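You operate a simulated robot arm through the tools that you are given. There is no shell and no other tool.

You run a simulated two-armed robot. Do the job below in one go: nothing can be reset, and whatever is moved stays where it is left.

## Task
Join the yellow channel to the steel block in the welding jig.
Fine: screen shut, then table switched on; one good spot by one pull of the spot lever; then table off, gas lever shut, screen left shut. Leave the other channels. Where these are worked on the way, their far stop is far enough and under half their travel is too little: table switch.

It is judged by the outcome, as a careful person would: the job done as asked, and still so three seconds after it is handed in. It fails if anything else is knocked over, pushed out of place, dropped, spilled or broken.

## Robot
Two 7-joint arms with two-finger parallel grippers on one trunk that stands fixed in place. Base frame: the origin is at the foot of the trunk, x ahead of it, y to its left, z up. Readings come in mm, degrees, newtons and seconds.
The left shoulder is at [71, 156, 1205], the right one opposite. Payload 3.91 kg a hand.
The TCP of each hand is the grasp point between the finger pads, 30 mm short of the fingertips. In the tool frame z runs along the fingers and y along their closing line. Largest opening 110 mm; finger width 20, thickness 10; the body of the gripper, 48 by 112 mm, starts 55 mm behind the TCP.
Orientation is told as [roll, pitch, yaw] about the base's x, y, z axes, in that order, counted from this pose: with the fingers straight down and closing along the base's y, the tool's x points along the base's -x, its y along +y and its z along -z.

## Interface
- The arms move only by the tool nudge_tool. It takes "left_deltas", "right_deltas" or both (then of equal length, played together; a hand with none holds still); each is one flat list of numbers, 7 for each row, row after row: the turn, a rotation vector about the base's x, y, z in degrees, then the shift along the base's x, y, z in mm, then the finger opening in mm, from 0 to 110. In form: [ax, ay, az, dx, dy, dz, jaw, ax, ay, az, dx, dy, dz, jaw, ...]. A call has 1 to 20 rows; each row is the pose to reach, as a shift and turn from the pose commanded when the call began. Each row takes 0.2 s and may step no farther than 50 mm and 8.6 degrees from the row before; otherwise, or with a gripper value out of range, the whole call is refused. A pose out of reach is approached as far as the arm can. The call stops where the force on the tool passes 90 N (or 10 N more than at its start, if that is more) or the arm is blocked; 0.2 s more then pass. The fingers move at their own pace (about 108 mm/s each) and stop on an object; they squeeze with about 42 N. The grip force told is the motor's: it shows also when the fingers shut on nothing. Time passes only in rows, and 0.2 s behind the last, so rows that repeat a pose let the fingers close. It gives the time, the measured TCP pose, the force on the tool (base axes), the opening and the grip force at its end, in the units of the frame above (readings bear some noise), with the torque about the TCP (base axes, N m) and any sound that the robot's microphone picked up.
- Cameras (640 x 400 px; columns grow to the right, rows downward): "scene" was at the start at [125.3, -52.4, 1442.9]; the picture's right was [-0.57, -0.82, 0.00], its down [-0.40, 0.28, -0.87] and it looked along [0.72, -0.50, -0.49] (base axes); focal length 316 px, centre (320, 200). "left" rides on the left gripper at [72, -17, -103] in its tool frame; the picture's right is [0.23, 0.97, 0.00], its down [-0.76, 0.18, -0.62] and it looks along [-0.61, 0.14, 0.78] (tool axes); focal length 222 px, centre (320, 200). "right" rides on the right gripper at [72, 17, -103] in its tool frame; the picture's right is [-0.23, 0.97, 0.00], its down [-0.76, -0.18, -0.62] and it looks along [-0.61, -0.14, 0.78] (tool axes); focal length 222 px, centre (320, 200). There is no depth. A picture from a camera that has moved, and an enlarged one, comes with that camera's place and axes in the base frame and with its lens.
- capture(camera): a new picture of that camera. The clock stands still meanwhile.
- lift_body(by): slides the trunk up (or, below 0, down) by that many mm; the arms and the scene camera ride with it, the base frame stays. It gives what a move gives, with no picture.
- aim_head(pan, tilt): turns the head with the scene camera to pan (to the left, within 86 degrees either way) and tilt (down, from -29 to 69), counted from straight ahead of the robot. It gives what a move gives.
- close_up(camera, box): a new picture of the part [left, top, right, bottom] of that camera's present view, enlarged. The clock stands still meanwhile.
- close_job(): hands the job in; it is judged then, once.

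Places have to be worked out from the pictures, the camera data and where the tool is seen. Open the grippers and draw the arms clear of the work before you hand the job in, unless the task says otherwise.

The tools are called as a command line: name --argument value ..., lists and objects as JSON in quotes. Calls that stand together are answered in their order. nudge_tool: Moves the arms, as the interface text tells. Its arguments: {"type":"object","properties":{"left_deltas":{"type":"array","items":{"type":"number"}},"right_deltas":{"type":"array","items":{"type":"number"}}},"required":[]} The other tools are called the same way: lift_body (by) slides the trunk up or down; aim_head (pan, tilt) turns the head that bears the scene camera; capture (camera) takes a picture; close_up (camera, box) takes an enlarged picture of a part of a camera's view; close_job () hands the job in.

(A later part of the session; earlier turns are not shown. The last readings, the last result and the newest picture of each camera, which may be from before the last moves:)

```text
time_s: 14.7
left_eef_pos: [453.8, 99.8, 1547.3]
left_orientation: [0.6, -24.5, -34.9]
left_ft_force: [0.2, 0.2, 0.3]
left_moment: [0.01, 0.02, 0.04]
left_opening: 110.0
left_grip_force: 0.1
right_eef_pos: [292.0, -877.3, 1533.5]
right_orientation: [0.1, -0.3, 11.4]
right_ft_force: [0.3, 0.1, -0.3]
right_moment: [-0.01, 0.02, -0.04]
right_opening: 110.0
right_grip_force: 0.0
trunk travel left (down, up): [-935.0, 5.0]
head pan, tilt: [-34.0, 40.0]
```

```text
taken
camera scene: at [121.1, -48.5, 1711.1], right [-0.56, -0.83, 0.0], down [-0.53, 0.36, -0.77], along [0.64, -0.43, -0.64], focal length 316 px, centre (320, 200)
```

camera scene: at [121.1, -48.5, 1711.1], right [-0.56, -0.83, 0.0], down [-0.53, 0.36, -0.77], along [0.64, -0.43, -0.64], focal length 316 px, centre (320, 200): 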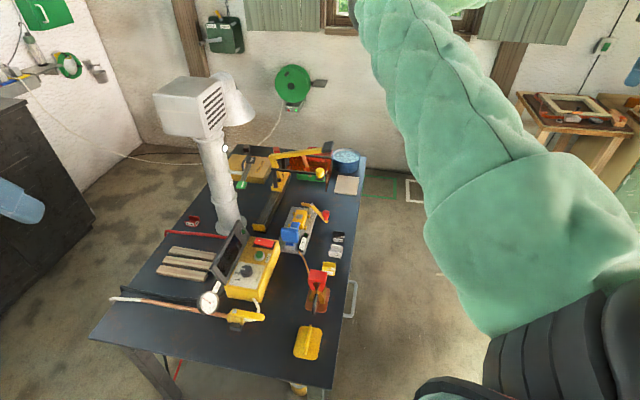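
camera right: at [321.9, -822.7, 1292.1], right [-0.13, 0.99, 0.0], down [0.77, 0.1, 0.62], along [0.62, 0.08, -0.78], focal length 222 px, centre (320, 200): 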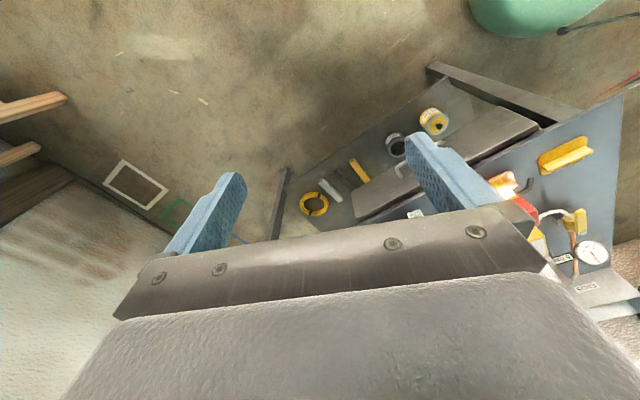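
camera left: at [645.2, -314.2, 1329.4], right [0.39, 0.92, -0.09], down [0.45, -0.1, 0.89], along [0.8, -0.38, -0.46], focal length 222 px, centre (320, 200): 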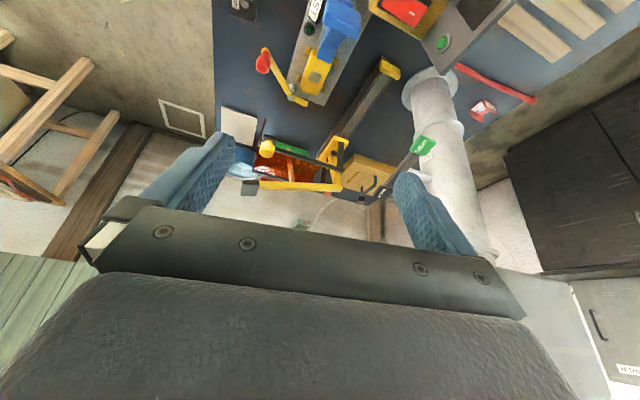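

close_up --camera "scene" --box '[210, 140, 370, 240]'

close_up --camera "scene" --box '[260, 195, 350, 275]'

close_up --camera "scene" --box '[185, 5, 265, 75]'

close_up --camera "scene" --box '[280, 250, 360, 370]'

```text
4.00 times, centred on (290, 190) of scene
camera zoom: at [121.1, -48.5, 1711.1], right [-0.56, -0.83, 0.0], down [-0.53, 0.36, -0.77], along [0.64, -0.43, -0.64], focal length 1266 px, centre (440, 240)
```

zoom: 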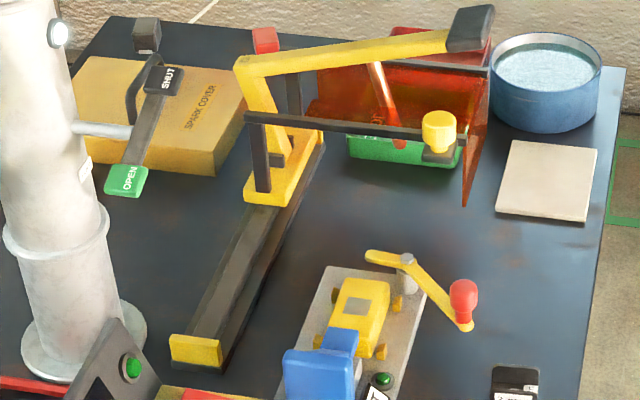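

```text
5.00 times, centred on (305, 235) of scene
camera zoom: at [121.1, -48.5, 1711.1], right [-0.56, -0.83, 0.0], down [-0.53, 0.36, -0.77], along [0.64, -0.43, -0.64], focal length 1582 px, centre (395, 25)
```

zoom: 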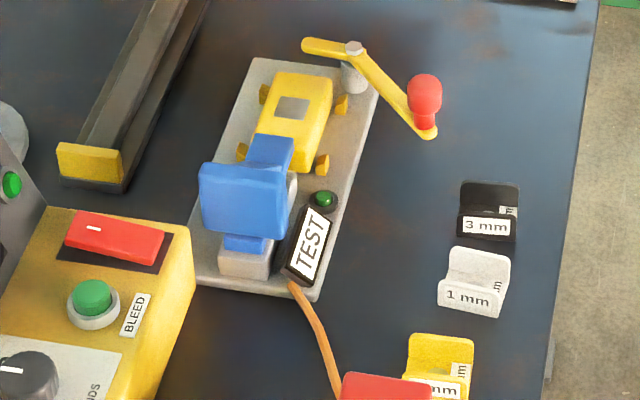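

```text
5.71 times, centred on (225, 40) of scene
camera zoom: at [121.1, -48.5, 1711.1], right [-0.56, -0.83, 0.0], down [-0.53, 0.36, -0.77], along [0.64, -0.43, -0.64], focal length 1808 px, centre (863, 1114)
```

zoom: 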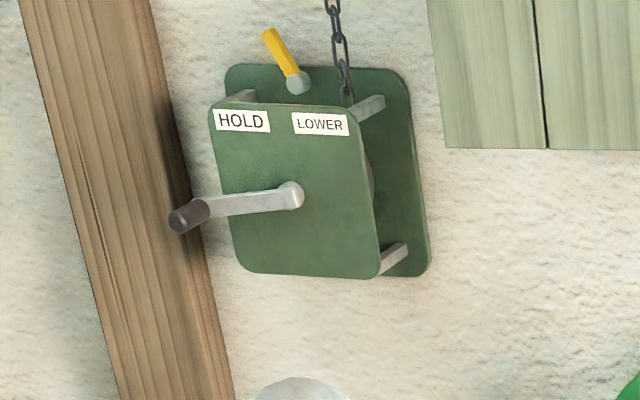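

```text
3.33 times, centred on (320, 310) of scene
camera zoom: at [121.1, -48.5, 1711.1], right [-0.56, -0.83, 0.0], down [-0.53, 0.36, -0.77], along [0.64, -0.43, -0.64], focal length 1055 px, centre (320, -167)
```

zoom: 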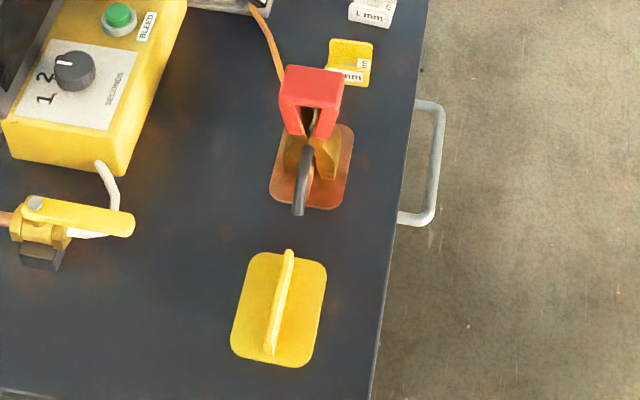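

The winch on the wall has nothing to do with this. I lower the trunk to see the jig and carriage more from the side.

lift_body --by -450

aim_head --pan -32 --tilt 20

capture --camera "scene"

```text
refused: -450 is not a number from -400 to 400
```

```text
time_s: 15.5
left_eef_pos: [452.6, 100.0, 1548.9]
left_orientation: [0.6, -24.5, -34.9]
left_ft_force: [-0.1, -0.1, 0.3]
left_moment: [-0.03, 0.0, 0.01]
left_opening: 110.0
left_grip_force: 0.1
right_eef_pos: [291.0, -876.9, 1533.1]
right_orientation: [0.1, -0.2, 11.4]
right_ft_force: [-0.7, -0.7, -0.6]
right_moment: [0.0, 0.0, -0.02]
right_opening: 109.9
right_grip_force: 0.1
trunk travel left (down, up): [-935.0, 5.0]
head pan, tilt: [-32.0, 20.0]
```

```text
taken
camera scene: at [129.4, -50.3, 1742.4], right [-0.53, -0.85, 0.0], down [-0.29, 0.18, -0.94], along [0.8, -0.5, -0.34], focal length 316 px, centre (320, 200)
```

scene: 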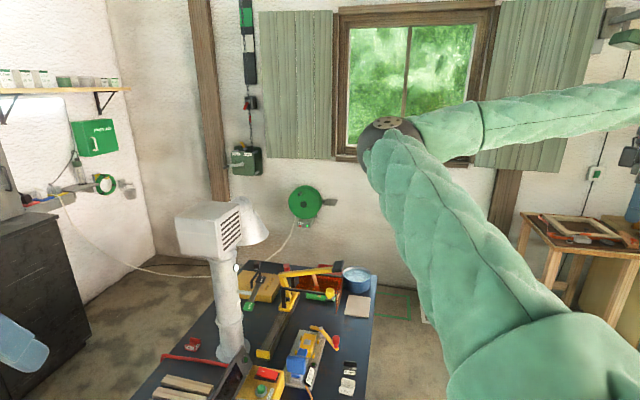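

lift_body --by -390

capture --camera "scene"

```text
time_s: 19.3
left_eef_pos: [453.4, 100.3, 1159.1]
left_orientation: [0.7, -24.5, -34.9]
left_ft_force: [0.1, -0.2, 0.1]
left_moment: [0.02, 0.01, -0.01]
left_opening: 109.8
left_grip_force: 0.1
right_eef_pos: [291.3, -876.6, 1142.6]
right_orientation: [0.0, -0.1, 11.5]
right_ft_force: [0.4, -0.6, -0.2]
right_moment: [0.01, 0.01, -0.02]
right_opening: 110.1
right_grip_force: 0.1
trunk travel left (down, up): [-545.0, 395.0]
head pan, tilt: [-32.0, 20.0]
```

```text
taken
camera scene: at [129.1, -50.2, 1352.5], right [-0.53, -0.85, 0.0], down [-0.29, 0.18, -0.94], along [0.8, -0.5, -0.34], focal length 316 px, centre (320, 200)
```

scene: 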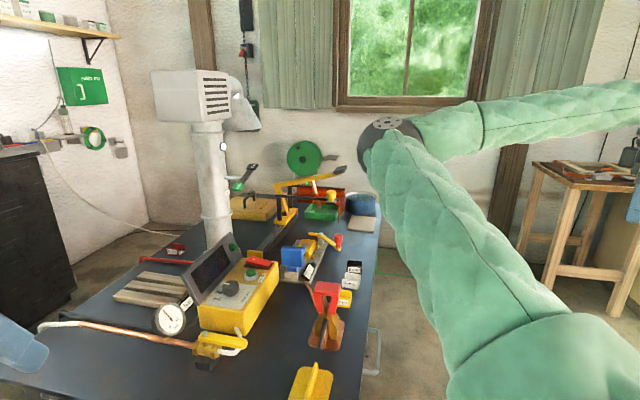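

lift_body --by -130

capture --camera "scene"

close_up --camera "scene" --box '[210, 120, 370, 220]'

close_up --camera "scene" --box '[260, 180, 380, 260]'

```text
time_s: 20.9
left_eef_pos: [453.2, 99.0, 1028.2]
left_orientation: [0.8, -24.5, -34.9]
left_ft_force: [0.5, -0.2, -0.1]
left_moment: [0.01, 0.0, 0.01]
left_opening: 110.2
left_grip_force: 0.1
right_eef_pos: [289.9, -875.2, 1012.8]
right_orientation: [0.1, -0.1, 11.5]
right_ft_force: [0.3, -0.1, -0.7]
right_moment: [0.0, 0.04, 0.02]
right_opening: 109.8
right_grip_force: 0.1
trunk travel left (down, up): [-415.0, 525.0]
head pan, tilt: [-32.0, 20.0]
```

```text
taken
camera scene: at [128.9, -50.2, 1222.6], right [-0.53, -0.85, 0.0], down [-0.29, 0.18, -0.94], along [0.8, -0.5, -0.34], focal length 316 px, centre (320, 200)
```

scene: 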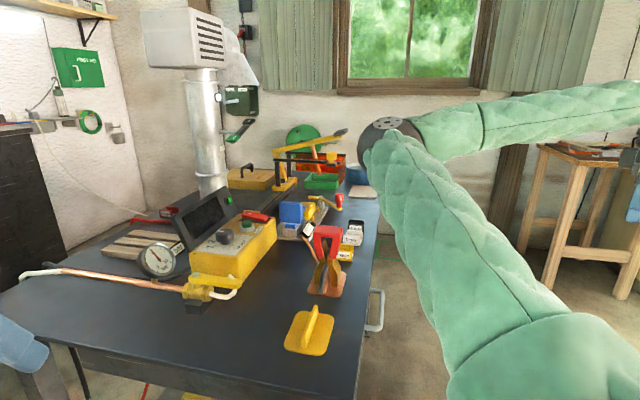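

```text
4.00 times, centred on (290, 170) of scene
camera zoom: at [128.9, -50.2, 1222.6], right [-0.53, -0.85, 0.0], down [-0.29, 0.18, -0.94], along [0.8, -0.5, -0.34], focal length 1266 px, centre (440, 320)
```

zoom: 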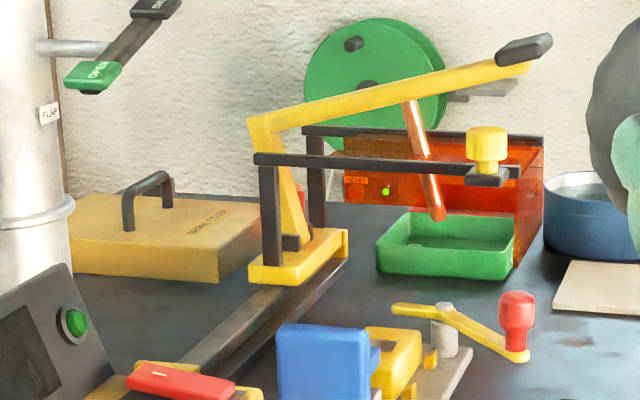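

```text
5.00 times, centred on (320, 220) of scene
camera zoom: at [128.9, -50.2, 1222.6], right [-0.53, -0.85, 0.0], down [-0.29, 0.18, -0.94], along [0.8, -0.5, -0.34], focal length 1582 px, centre (320, 100)
```

zoom: 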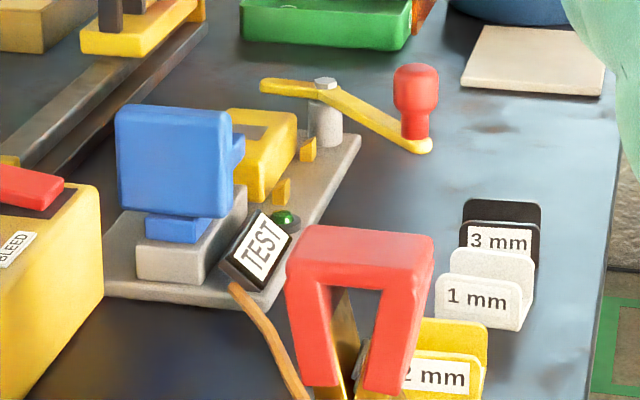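

The jig detail is still too small from here. I raise the trunk again and bring the right hand in from the right side for a near look at the jig.

lift_body --by 200

nudge_tool --right_deltas '[0, 0, 2.35, 36, 22, -8, 110, 0, 0, 4.7, 72, 44, -16, 110, 0, 0, 7.05, 108, 66, -24, 110, 0, 0, 9.4, 144, 88, -32, 110, 0, 0, 11.75, 180, 110, -40, 110, 0, 0, 14.1, 216, 132, -48, 110, 0, 0, 16.5, 252, 154, -56, 110, 0, 0, 18.8, 288, 176, -64, 110, 0, 0, 21.2, 324, 198, -72, 110, 0, 0, 23.5, 360, 220, -80, 110]'

capture --camera "right"

capture --camera "scene"

```text
time_s: 23.0
left_eef_pos: [453.1, 99.4, 1227.4]
left_orientation: [0.6, -24.6, -34.9]
left_ft_force: [0.2, 0.9, 0.0]
left_moment: [0.03, 0.0, 0.0]
left_opening: 110.0
left_grip_force: 0.1
right_eef_pos: [291.1, -876.3, 1215.0]
right_orientation: [0.0, -0.3, 11.5]
right_ft_force: [-1.1, 0.4, -0.5]
right_moment: [-0.01, -0.03, -0.01]
right_opening: 109.9
right_grip_force: 0.1
trunk travel left (down, up): [-615.0, 325.0]
head pan, tilt: [-32.0, 20.0]
```

```text
time_s: 25.2
left_eef_pos: [454.7, 101.1, 1227.6]
left_orientation: [0.6, -24.5, -34.9]
left_ft_force: [0.0, -0.5, 0.6]
left_moment: [-0.01, -0.01, -0.02]
left_opening: 110.0
left_grip_force: 0.1
right_eef_pos: [651.7, -656.0, 1131.6]
right_orientation: [0.1, -0.2, 34.8]
right_ft_force: [0.2, -0.5, -0.3]
right_moment: [0.01, 0.0, 0.0]
right_opening: 109.8
right_grip_force: 0.0
trunk travel left (down, up): [-615.0, 325.0]
head pan, tilt: [-32.0, 20.0]
```

```text
taken
camera right: at [582.2, -682.5, 1236.3], right [-0.37, 0.93, 0.0], down [0.73, 0.29, 0.62], along [0.58, 0.23, -0.78], focal length 222 px, centre (320, 200)
```

right: 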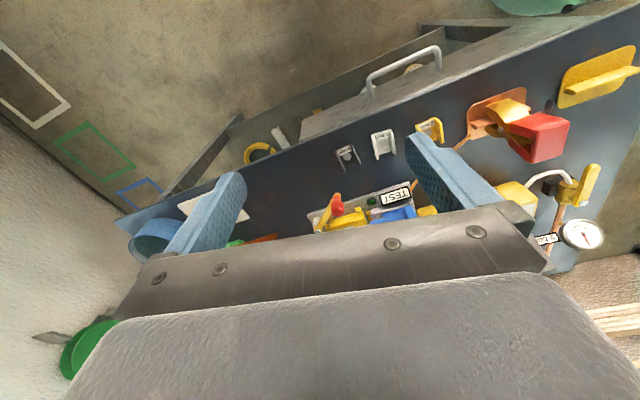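

```text
taken
camera scene: at [130.3, -49.4, 1422.4], right [-0.53, -0.85, 0.0], down [-0.29, 0.18, -0.94], along [0.8, -0.5, -0.34], focal length 316 px, centre (320, 200)
```

scene: 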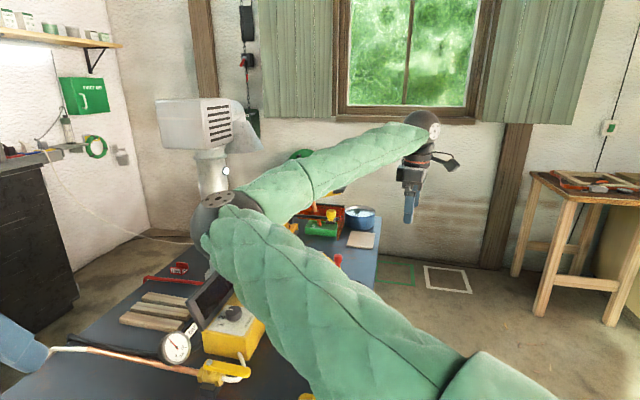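

The jig lies just behind the gripper edge in this view. I tip the right hand forward and lower it a little to bring the jig into the clear part of the picture.

nudge_tool --right_deltas '[4.7, -6.7, 0, -10, -10, -25, 110, 9.4, -13.4, 0, -20, -20, -50, 110, 14.1, -20.1, 0, -30, -30, -75, 110, 17.2, -24.6, 0, -35, -35, -90, 110]'

capture --camera "right"

```text
time_s: 26.2
left_eef_pos: [453.3, 100.9, 1228.6]
left_orientation: [0.7, -24.5, -34.9]
left_ft_force: [0.2, -0.2, -0.7]
left_moment: [-0.03, 0.02, -0.03]
left_opening: 109.9
left_grip_force: 0.1
right_eef_pos: [617.9, -691.4, 1042.9]
right_orientation: [0.0, -30.4, 35.0]
right_ft_force: [0.0, 0.7, 0.1]
right_moment: [0.01, -0.05, 0.0]
right_opening: 110.0
right_grip_force: 0.0
trunk travel left (down, up): [-615.0, 325.0]
head pan, tilt: [-32.0, 20.0]
```

```text
taken
camera right: at [513.0, -743.6, 1097.0], right [-0.4, 0.91, 0.12], down [0.38, 0.05, 0.92], along [0.83, 0.41, -0.37], focal length 222 px, centre (320, 200)
```

right: 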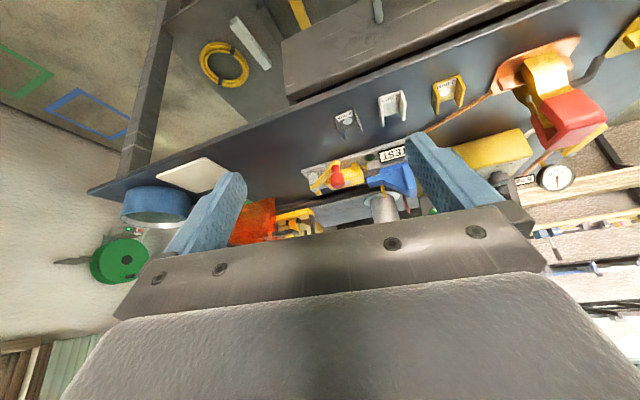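

close_up --camera "right" --box '[290, 130, 430, 220]'

close_up --camera "right" --box '[320, 80, 480, 150]'

close_up --camera "right" --box '[220, 180, 330, 250]'

close_up --camera "right" --box '[480, 20, 640, 160]'

```text
4.44 times, centred on (360, 175) of right
camera zoom: at [513.0, -743.6, 1097.0], right [-0.4, 0.91, 0.12], down [0.38, 0.05, 0.92], along [0.83, 0.41, -0.37], focal length 987 px, centre (142, 311)
```

zoom: 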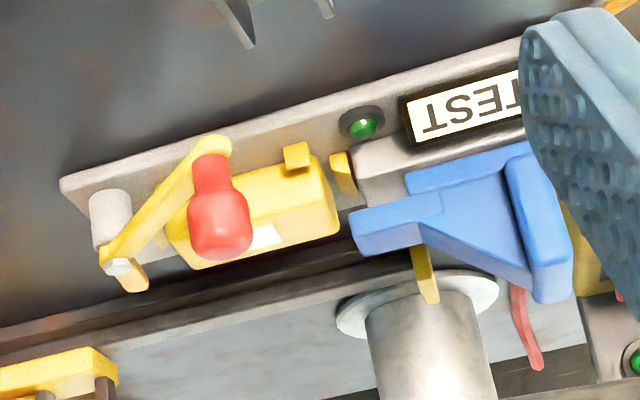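

```text
4.00 times, centred on (400, 115) of right
camera zoom: at [513.0, -743.6, 1097.0], right [-0.4, 0.91, 0.12], down [0.38, 0.05, 0.92], along [0.83, 0.41, -0.37], focal length 888 px, centre (0, 540)
```

zoom: 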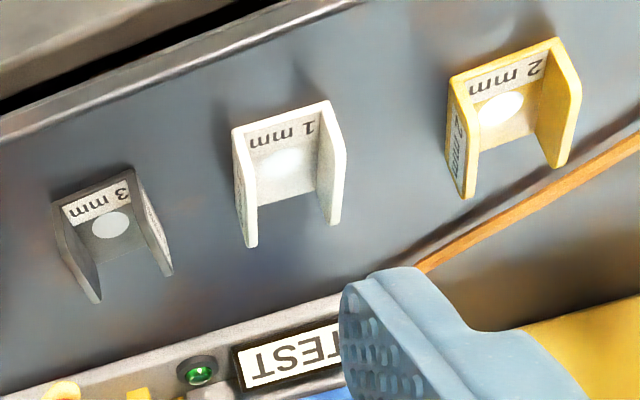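

```text
5.71 times, centred on (275, 215) of right
camera zoom: at [513.0, -743.6, 1097.0], right [-0.4, 0.91, 0.12], down [0.38, 0.05, 0.92], along [0.83, 0.41, -0.37], focal length 1269 px, centre (577, 114)
```

zoom: 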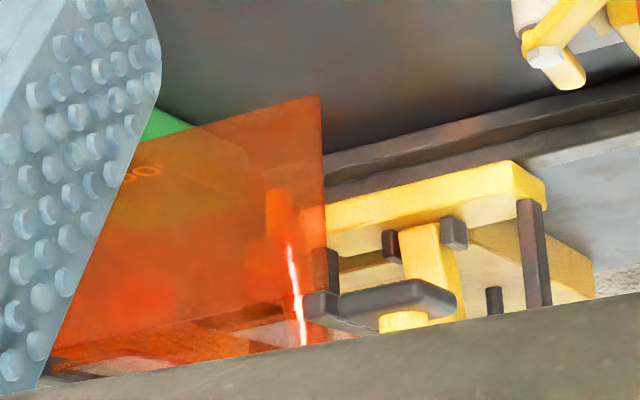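

```text
2.86 times, centred on (560, 90) of right
camera zoom: at [513.0, -743.6, 1097.0], right [-0.4, 0.91, 0.12], down [0.38, 0.05, 0.92], along [0.83, 0.41, -0.37], focal length 635 px, centre (-366, 514)
```

zoom: 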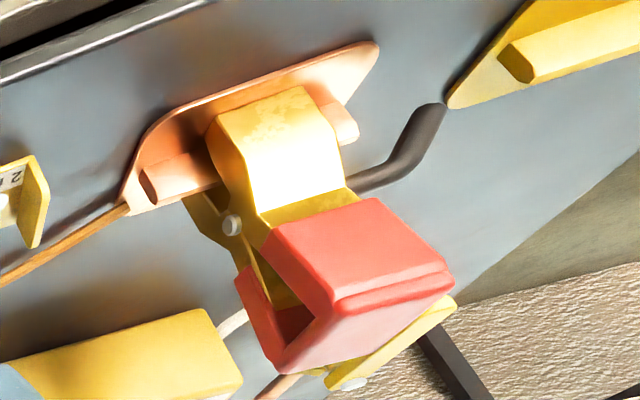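

The channels lie open side up, each with a bare spot in the web; the earth clamp grips a copper bar wired to the jig plate. I move the right camera nearer to the jig, keeping the fingers well above the red knob.

nudge_tool --right_deltas '[0, 0, 0, 42, 20, -5, 110, 0, 0, 0, 84, 40, -10, 110, 0, 0, 0, 126, 60, -15, 110, 0, 0, 0, 168, 80, -20, 110]'

close_up --camera "right" --box '[240, 60, 480, 210]'

capture --camera "right"

```text
time_s: 27.2
left_eef_pos: [455.1, 101.2, 1228.3]
left_orientation: [0.6, -24.5, -35.0]
left_ft_force: [-0.4, -1.0, -0.5]
left_moment: [-0.02, 0.02, 0.0]
left_opening: 109.6
left_grip_force: 0.1
right_eef_pos: [785.1, -612.8, 1026.6]
right_orientation: [0.1, -30.3, 34.9]
right_ft_force: [0.2, -0.1, 0.1]
right_moment: [0.0, 0.0, 0.01]
right_opening: 110.1
right_grip_force: 0.1
trunk travel left (down, up): [-615.0, 325.0]
head pan, tilt: [-32.0, 20.0]
```

```text
2.67 times, centred on (360, 135) of right
camera zoom: at [680.5, -662.8, 1079.8], right [-0.4, 0.91, 0.12], down [0.39, 0.05, 0.92], along [0.83, 0.41, -0.37], focal length 592 px, centre (213, 373)
```

zoom: 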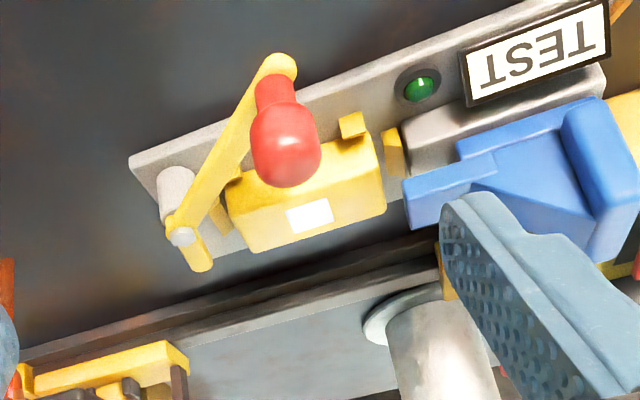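

```text
taken
camera right: at [680.5, -662.8, 1079.8], right [-0.4, 0.91, 0.12], down [0.39, 0.05, 0.92], along [0.83, 0.41, -0.37], focal length 222 px, centre (320, 200)
```

right: 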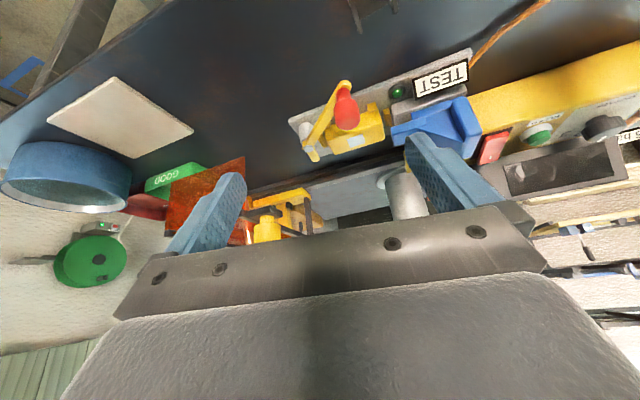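

The jig: a block with a bare square at ≈[902,-480,882], chocks round it, a blue clamp, and a red-knob lever pivoted at ≈[925,-550] whose arm would foul the sliding screen as it stands. I bring the right camera above the jig for a top-down look, keeping clear of the fume FLAP lever (≈[935..1003,-292..-362,1093..1127]).

nudge_tool --right_deltas '[-4.3, 6.1, 0, 20, 20, 20, 110, -8.6, 12.3, 0, 45, 45, 35, 110, -12.9, 18.4, 0, 70, 70, 45, 110, -17.2, 24.6, 0, 95, 100, 50, 110]'

capture --camera "right"

close_up --camera "right" --box '[220, 0, 460, 150]'

```text
time_s: 28.2
left_eef_pos: [455.5, 101.6, 1226.9]
left_orientation: [0.7, -24.5, -35.0]
left_ft_force: [-0.1, -0.5, 0.4]
left_moment: [-0.03, 0.04, -0.02]
left_opening: 110.3
left_grip_force: 0.0
right_eef_pos: [878.0, -510.9, 1071.0]
right_orientation: [0.0, 0.1, 34.8]
right_ft_force: [0.3, 0.9, 1.0]
right_moment: [0.0, -0.01, 0.0]
right_opening: 110.0
right_grip_force: 0.1
trunk travel left (down, up): [-615.0, 325.0]
head pan, tilt: [-32.0, 20.0]
```

```text
taken
camera right: at [808.4, -538.4, 1176.8], right [-0.37, 0.93, 0.0], down [0.73, 0.29, 0.62], along [0.58, 0.23, -0.78], focal length 222 px, centre (320, 200)
```

right: 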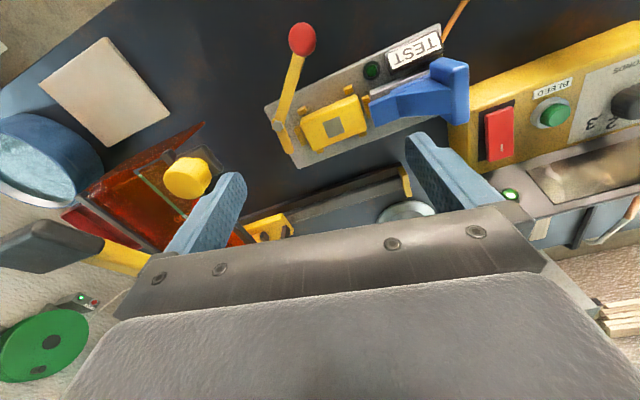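

```text
2.67 times, centred on (340, 75) of right
camera zoom: at [808.4, -538.4, 1176.8], right [-0.37, 0.93, 0.0], down [0.73, 0.29, 0.62], along [0.58, 0.23, -0.78], focal length 592 px, centre (267, 533)
```

zoom: 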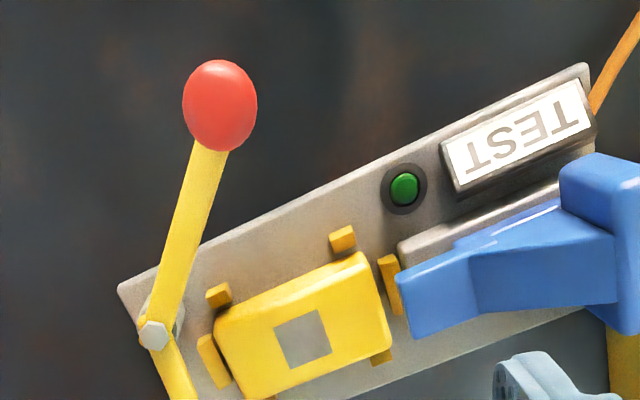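

close_up --camera "right" --box '[255, 60, 375, 180]'

close_up --camera "right" --box '[350, 20, 480, 140]'

close_up --camera "right" --box '[60, 110, 300, 290]'

capture --camera "scene"

```text
3.33 times, centred on (315, 120) of right
camera zoom: at [808.4, -538.4, 1176.8], right [-0.37, 0.93, 0.0], down [0.73, 0.29, 0.62], along [0.58, 0.23, -0.78], focal length 740 px, centre (337, 467)
```

zoom: 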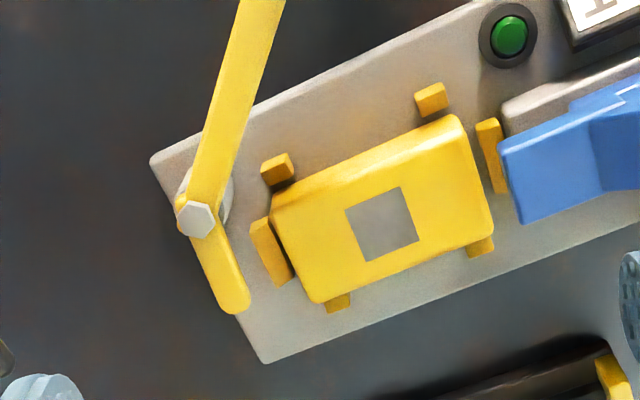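

```text
3.33 times, centred on (415, 80) of right
camera zoom: at [808.4, -538.4, 1176.8], right [-0.37, 0.93, 0.0], down [0.73, 0.29, 0.62], along [0.58, 0.23, -0.78], focal length 740 px, centre (3, 600)
```

zoom: 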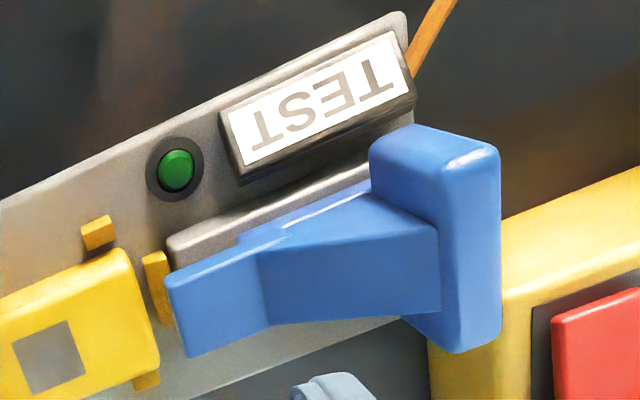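

```text
2.22 times, centred on (180, 200) of right
camera zoom: at [808.4, -538.4, 1176.8], right [-0.37, 0.93, 0.0], down [0.73, 0.29, 0.62], along [0.58, 0.23, -0.78], focal length 494 px, centre (631, 200)
```

zoom: 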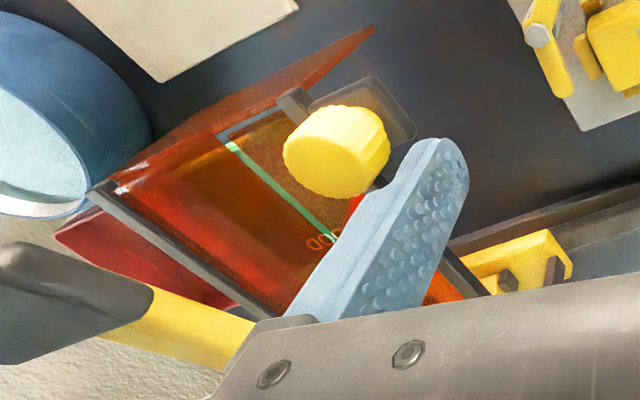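

```text
taken
camera scene: at [130.4, -48.7, 1422.4], right [-0.53, -0.85, 0.0], down [-0.29, 0.18, -0.94], along [0.8, -0.5, -0.34], focal length 316 px, centre (320, 200)
```

scene: 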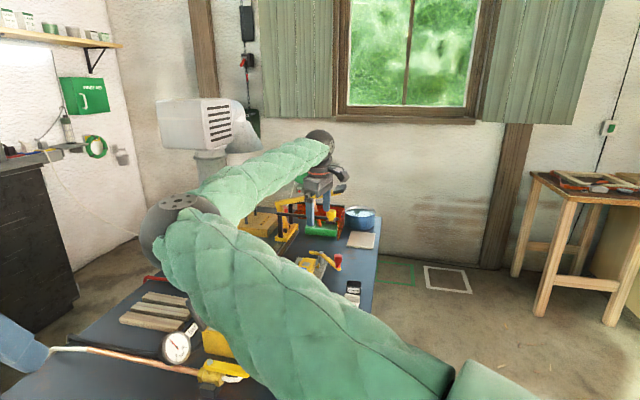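

From above: the steel block (yellow-painted, bare square at ≈[903,-481]) sits in chocks with its long side along the rail direction. I zoom on the timer box's rocker and surroundings from here before moving on.

close_up --camera "right" --box '[440, 30, 640, 210]'

close_up --camera "right" --box '[120, 110, 230, 190]'

nudge_tool --left_deltas '[0, 0, 0, -10, 40, 0, 110, 0, 0, 0, -20, 80, 0, 110, 0, 0, 0, -30, 120, 0, 110, 0, 0, 0, -40, 160, 0, 110]'

```text
2.22 times, centred on (540, 120) of right
camera zoom: at [808.4, -538.4, 1176.8], right [-0.37, 0.93, 0.0], down [0.73, 0.29, 0.62], along [0.58, 0.23, -0.78], focal length 494 px, centre (-169, 378)
```

zoom: 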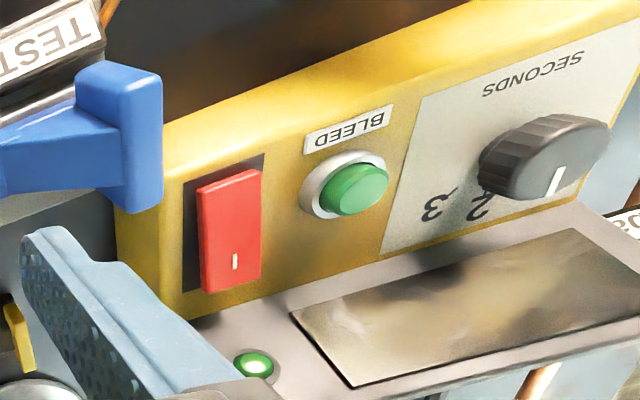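

```text
5.00 times, centred on (175, 150) of right
camera zoom: at [808.4, -538.4, 1176.8], right [-0.37, 0.93, 0.0], down [0.73, 0.29, 0.62], along [0.58, 0.23, -0.78], focal length 1111 px, centre (1045, 450)
```

zoom: 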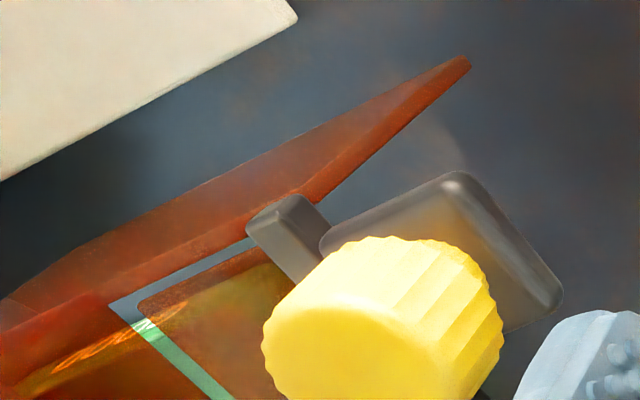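

```text
time_s: 29.2
left_eef_pos: [433.3, 267.8, 1246.9]
left_orientation: [0.6, -24.5, -35.1]
left_ft_force: [-0.4, 0.1, -0.6]
left_moment: [-0.03, -0.06, -0.01]
left_opening: 110.2
left_grip_force: 0.2
left hand out of reach, approached as far as the arm can: row 1, 2, 3, 4
right_eef_pos: [874.0, -512.1, 1076.5]
right_orientation: [-0.1, -0.2, 34.8]
right_ft_force: [-0.8, 0.5, 0.8]
right_moment: [-0.01, 0.0, 0.01]
right_opening: 110.1
right_grip_force: 0.1
trunk travel left (down, up): [-615.0, 325.0]
head pan, tilt: [-32.0, 20.0]
```

Pointer on the dial reads nearest 2; the rocker's "I" end is on the side of the display. Now I bring the right hand high over the yellow channel (≈[660,-440]) with the fingers turned to close along the bench's long direction, and look.

nudge_tool --right_deltas '[0, 0, 2, -43, 14, 0, 90, 0, 0, 4, -86, 28, 0, 80, 0, 0, 6, -129, 42, 0, 70, 0, 0, 8, -172, 58, 0, 64, 0, 0, 10, -214, 72, 0, 64]'

capture --camera "right"

close_up --camera "right" --box '[240, 0, 440, 180]'

```text
time_s: 30.4
left_eef_pos: [434.8, 266.5, 1245.3]
left_orientation: [0.6, -24.5, -34.8]
left_ft_force: [0.9, 0.3, 0.1]
left_moment: [0.0, 0.03, -0.01]
left_opening: 110.1
left_grip_force: 0.1
right_eef_pos: [679.8, -496.9, 1070.3]
right_orientation: [0.2, -0.2, 45.0]
right_ft_force: [0.7, -0.2, 0.9]
right_moment: [-0.01, 0.02, 0.01]
right_opening: 63.8
right_grip_force: 0.1
right hand out of reach, approached as far as the arm can: row 3, 4, 5
trunk travel left (down, up): [-615.0, 325.0]
head pan, tilt: [-32.0, 20.0]
```

```text
taken
camera right: at [615.9, -536.4, 1174.7], right [-0.53, 0.85, 0.0], down [0.66, 0.41, 0.63], along [0.53, 0.33, -0.78], focal length 222 px, centre (320, 200)
```

right: 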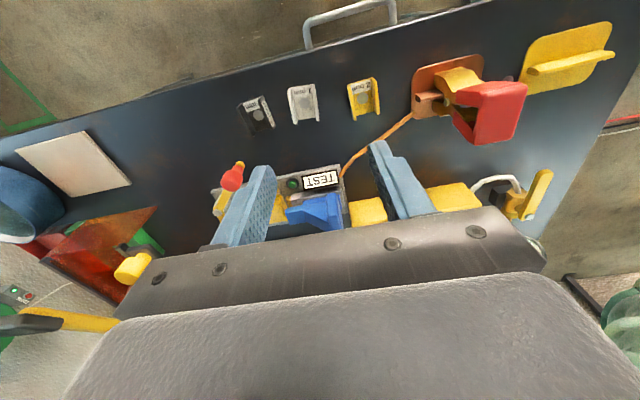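

```text
2.22 times, centred on (340, 90) of right
camera zoom: at [615.9, -536.4, 1174.7], right [-0.53, 0.85, 0.0], down [0.66, 0.41, 0.63], along [0.53, 0.33, -0.78], focal length 494 px, centre (276, 444)
```

zoom: 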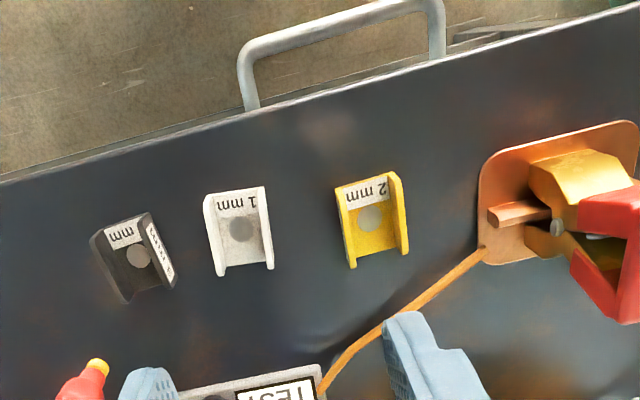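

The hand could not get closer than [680,-497] with this turn of the wrist. Channel centre from this near view: ≈[655,-441], axis well aligned with the bench. I try the same spot with less yaw to learn where the limit lies.

nudge_tool --right_deltas '[0, 0, -7, -5, 14, 0, 64, 0, 0, -14, -10, 28, 0, 64, 0, 0, -20, -20, 42, 0, 64, 0, 0, -20, -25, 56, 0, 64]'

```text
time_s: 31.4
left_eef_pos: [435.4, 267.9, 1245.0]
left_orientation: [0.6, -24.5, -34.9]
left_ft_force: [-0.2, -0.3, 0.6]
left_moment: [-0.01, -0.02, 0.0]
left_opening: 110.3
left_grip_force: 0.1
right_eef_pos: [671.1, -498.6, 1069.3]
right_orientation: [0.2, -0.2, 24.7]
right_ft_force: [-0.4, 0.1, 0.5]
right_moment: [-0.01, 0.01, 0.02]
right_opening: 64.3
right_grip_force: 0.1
right hand out of reach, approached as far as the arm can: row 1, 2, 3, 4
trunk travel left (down, up): [-615.0, 325.0]
head pan, tilt: [-32.0, 20.0]
```

The limit seems to depend on height rather than yaw. I go down a bit (fingertips stay above 880) and then toward the channel.

nudge_tool --right_deltas '[0, 0, 0, 0, 0, -40, 64, 0, 0, 0, 0, 0, -80, 64, 0, 0, 0, 0, 0, -120, 64, 0, 0, 0, -8, 29, -130, 64, 0, 0, 0, -16, 58, -130, 64]'

```text
time_s: 32.6
left_eef_pos: [436.2, 266.6, 1245.0]
left_orientation: [0.5, -24.4, -34.9]
left_ft_force: [-0.1, -0.3, 0.3]
left_moment: [0.0, 0.0, 0.02]
left_opening: 109.9
left_grip_force: 0.1
right_eef_pos: [670.0, -489.5, 935.6]
right_orientation: [0.1, -0.3, 24.9]
right_ft_force: [-0.6, -1.2, -0.4]
right_moment: [-0.01, 0.02, 0.01]
right_opening: 64.2
right_grip_force: 0.0
right hand out of reach, approached as far as the arm can: row 4, 5
trunk travel left (down, up): [-615.0, 325.0]
head pan, tilt: [-32.0, 20.0]
```

capture --camera "scene"

capture --camera "left"

```text
taken
camera scene: at [129.3, -50.0, 1422.5], right [-0.53, -0.85, 0.0], down [-0.29, 0.18, -0.94], along [0.8, -0.5, -0.34], focal length 316 px, centre (320, 200)
```

scene: 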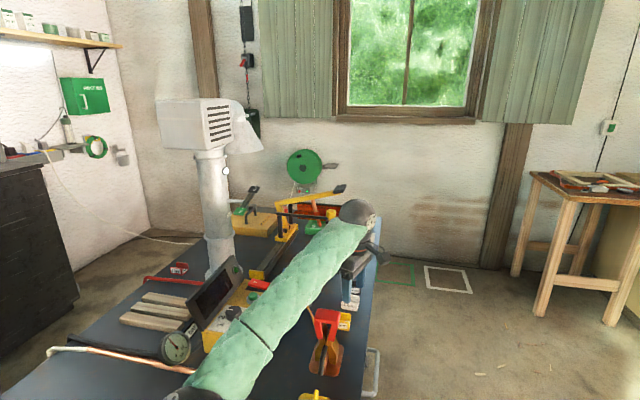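

```text
taken
camera left: at [336.2, 313.8, 1309.9], right [0.38, 0.92, -0.09], down [0.46, -0.11, 0.88], along [0.8, -0.38, -0.46], focal length 222 px, centre (320, 200)
```

left: 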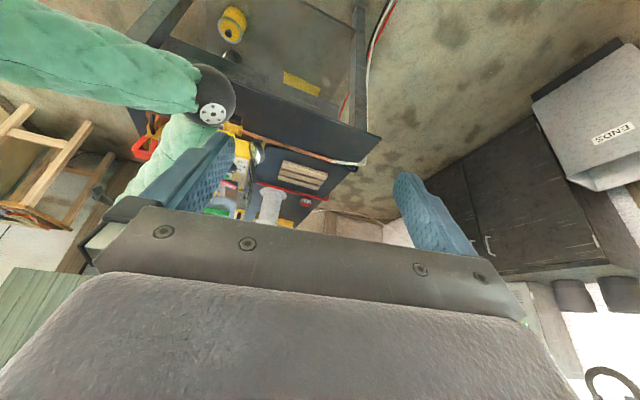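

The right elbow hangs inward and low in this posture. With the shoulder much higher above the work the arm should be straighter, so I raise the trunk and then come down onto the channel from above.

lift_body --by 300

nudge_tool --right_deltas '[0, 0, 0, -5, 16, -30, 64, 0, 0, 0, -10, 32, -60, 64, 0, 0, 0, -15, 48, -90, 64]'

capture --camera "scene"

```text
time_s: 35.6
left_eef_pos: [436.2, 266.4, 1545.1]
left_orientation: [0.5, -24.4, -34.9]
left_ft_force: [0.1, 0.1, -0.2]
left_moment: [-0.01, 0.04, 0.01]
left_opening: 110.0
left_grip_force: 0.1
right_eef_pos: [668.4, -489.1, 1237.5]
right_orientation: [0.1, -0.2, 24.9]
right_ft_force: [0.5, -0.2, 0.1]
right_moment: [0.03, 0.0, -0.04]
right_opening: 63.8
right_grip_force: 0.0
trunk travel left (down, up): [-915.0, 25.0]
head pan, tilt: [-32.0, 20.0]
```

```text
time_s: 36.6
left_eef_pos: [434.9, 267.9, 1545.3]
left_orientation: [0.4, -24.4, -34.9]
left_ft_force: [-0.9, -0.4, 0.2]
left_moment: [0.0, -0.01, -0.02]
left_opening: 110.2
left_grip_force: 0.0
right_eef_pos: [684.8, -490.7, 1192.6]
right_orientation: [-2.9, -4.4, 22.8]
right_ft_force: [1.2, 0.8, 0.0]
right_moment: [0.02, 0.03, 0.03]
right_opening: 63.9
right_grip_force: 0.0
right hand out of reach, approached as far as the arm can: row 1, 2, 3
trunk travel left (down, up): [-915.0, 25.0]
head pan, tilt: [-32.0, 20.0]
stopped in row 3 (right hand): the arm was blocked; the commanded pose is now the measured one
```

```text
taken
camera scene: at [129.5, -49.2, 1722.4], right [-0.53, -0.85, 0.0], down [-0.29, 0.18, -0.94], along [0.8, -0.5, -0.34], focal length 316 px, centre (320, 200)
```

scene: 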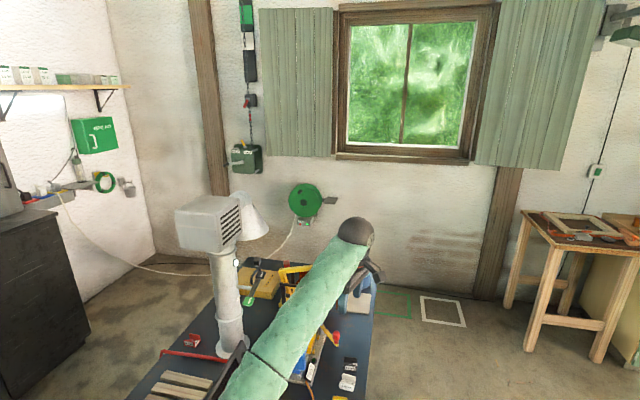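

The blocked posture comes from the elbow hanging inward while the hand is high. I move the hand outward, level it with yaw 45, then descend outside the channels before going inward low down.

nudge_tool --right_deltas '[0.3, 1.5, 6, 5, -25, -10, 64, 0.5, 3, 12, 8, -50, -20, 64, 0.7, 4, 17, 10, -75, -40, 64, 0.97, 5.18, 22.2, 10, -100, -60, 64]'

```text
time_s: 37.6
left_eef_pos: [435.7, 266.2, 1545.5]
left_orientation: [0.6, -24.2, -34.8]
left_ft_force: [0.1, -0.5, 0.6]
left_moment: [-0.01, 0.0, 0.01]
left_opening: 109.8
left_grip_force: 0.1
right_eef_pos: [698.2, -589.5, 1130.4]
right_orientation: [1.0, -0.5, 45.2]
right_ft_force: [-0.1, 0.1, -0.7]
right_moment: [0.03, 0.01, 0.01]
right_opening: 64.1
right_grip_force: 0.1
trunk travel left (down, up): [-915.0, 25.0]
head pan, tilt: [-32.0, 20.0]
```

nudge_tool --right_deltas '[3.5, -3.5, 0, -12, 14, -35, 64, 7, -7, 0, -24, 28, -70, 64, 10.6, -10.6, 0, -36, 42, -105, 64, 14.1, -14.1, 0, -48, 56, -140, 64, 17.7, -17.7, 0, -60, 70, -170, 64]'

capture --camera "right"

capture --camera "scene"

```text
time_s: 38.8
left_eef_pos: [435.7, 265.9, 1545.7]
left_orientation: [0.7, -24.3, -35.0]
left_ft_force: [-0.2, -0.6, -0.1]
left_moment: [0.03, 0.0, 0.02]
left_opening: 109.8
left_grip_force: 0.1
right_eef_pos: [635.5, -516.2, 959.5]
right_orientation: [1.0, -25.7, 45.1]
right_ft_force: [0.1, 0.2, 0.3]
right_moment: [0.02, 0.05, 0.0]
right_opening: 63.7
right_grip_force: 0.1
trunk travel left (down, up): [-915.0, 25.0]
head pan, tilt: [-32.0, 20.0]
```

```text
taken
camera right: at [545.3, -584.3, 1022.7], right [-0.55, 0.83, 0.11], down [0.43, 0.16, 0.89], along [0.72, 0.54, -0.44], focal length 222 px, centre (320, 200)
```

right: 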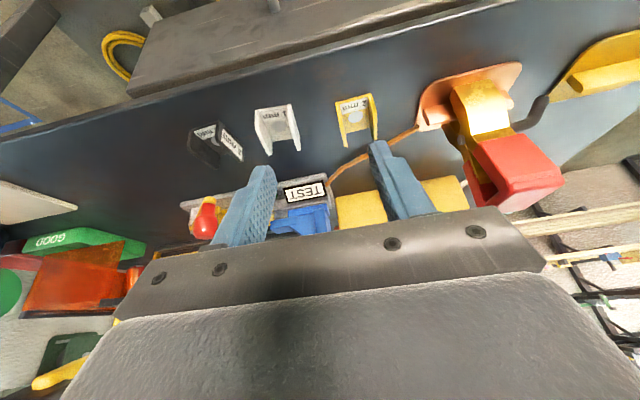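

```text
taken
camera scene: at [129.8, -50.7, 1722.5], right [-0.53, -0.85, 0.0], down [-0.29, 0.18, -0.94], along [0.8, -0.5, -0.34], focal length 316 px, centre (320, 200)
```

scene: 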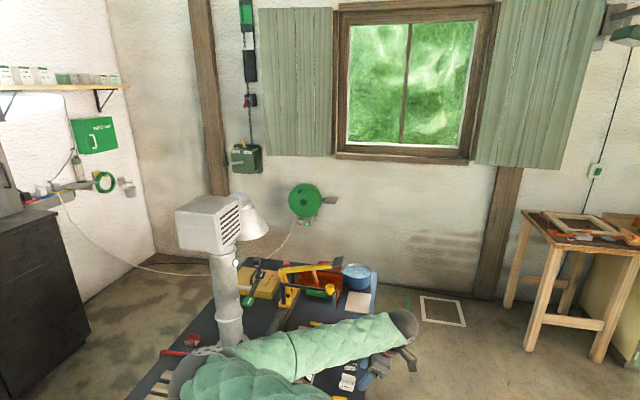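

The posture is fine now. I enlarge the right view to fix the channel's place and turn.

close_up --camera "right" --box '[180, 70, 440, 230]'

close_up --camera "right" --box '[310, 70, 410, 160]'

close_up --camera "right" --box '[400, 40, 580, 220]'

```text
2.46 times, centred on (310, 150) of right
camera zoom: at [545.3, -584.3, 1022.7], right [-0.55, 0.83, 0.11], down [0.43, 0.16, 0.89], along [0.72, 0.54, -0.44], focal length 547 px, centre (345, 323)
```

zoom: 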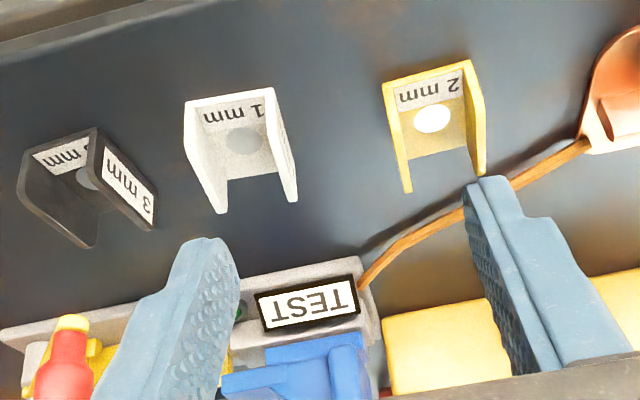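

```text
4.44 times, centred on (360, 115) of right
camera zoom: at [545.3, -584.3, 1022.7], right [-0.55, 0.83, 0.11], down [0.43, 0.16, 0.89], along [0.72, 0.54, -0.44], focal length 987 px, centre (142, 578)
```

zoom: 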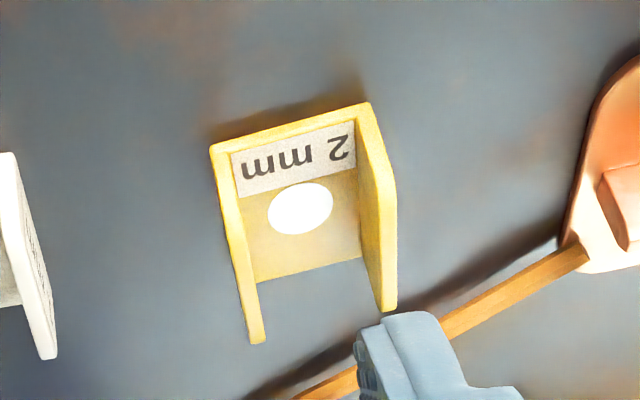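

```text
2.22 times, centred on (490, 130) of right
camera zoom: at [545.3, -584.3, 1022.7], right [-0.55, 0.83, 0.11], down [0.43, 0.16, 0.89], along [0.72, 0.54, -0.44], focal length 494 px, centre (-58, 356)
```

zoom: 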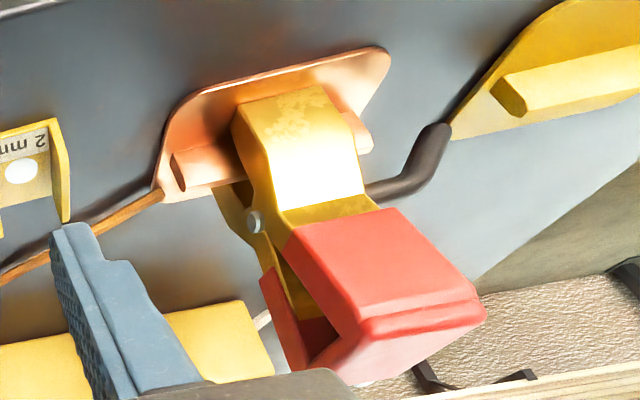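

Channel: web ≈42 × 41 mm, flanges ≈23 mm high, centre ≈[655,-441], turned ≈2° from the bench line; the wire and the other channels leave room for the fingers at 64 mm opening. I move over it with the fingertips still above the flanges.

nudge_tool --right_deltas '[0, 0, 1, 6, 34, -10, 64, 0, 0, 2, 12.5, 68, -24, 64, 0, 0, 2, 12.5, 68, -24, 64]'

capture --camera "right"

close_up --camera "right" --box '[220, 80, 440, 220]'

```text
time_s: 39.6
left_eef_pos: [436.0, 266.0, 1546.5]
left_orientation: [0.6, -24.3, -35.0]
left_ft_force: [0.2, 0.0, -0.3]
left_moment: [0.01, -0.01, 0.03]
left_opening: 109.9
left_grip_force: 0.1
right_eef_pos: [646.2, -450.3, 935.1]
right_orientation: [1.0, -25.5, 47.0]
right_ft_force: [-0.7, -0.5, 0.1]
right_moment: [0.0, -0.03, -0.02]
right_opening: 63.8
right_grip_force: 0.1
trunk travel left (down, up): [-915.0, 25.0]
head pan, tilt: [-32.0, 20.0]
```

```text
taken
camera right: at [558.1, -520.0, 997.9], right [-0.58, 0.81, 0.11], down [0.42, 0.18, 0.89], along [0.7, 0.56, -0.45], focal length 222 px, centre (320, 200)
```

right: 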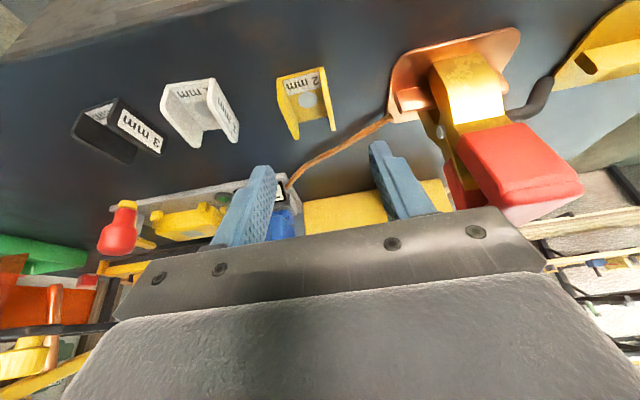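

```text
2.86 times, centred on (330, 150) of right
camera zoom: at [558.1, -520.0, 997.9], right [-0.58, 0.81, 0.11], down [0.42, 0.18, 0.89], along [0.7, 0.56, -0.45], focal length 635 px, centre (291, 343)
```

zoom: 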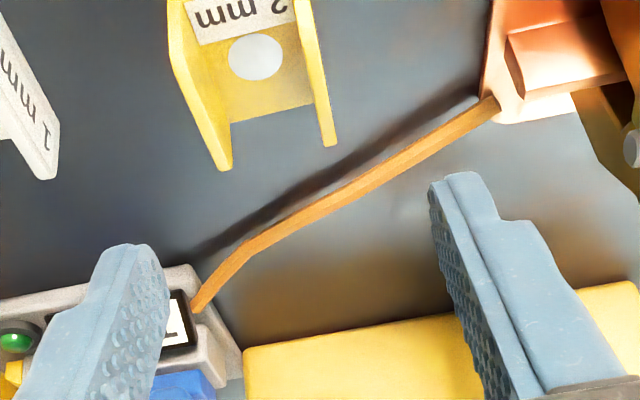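

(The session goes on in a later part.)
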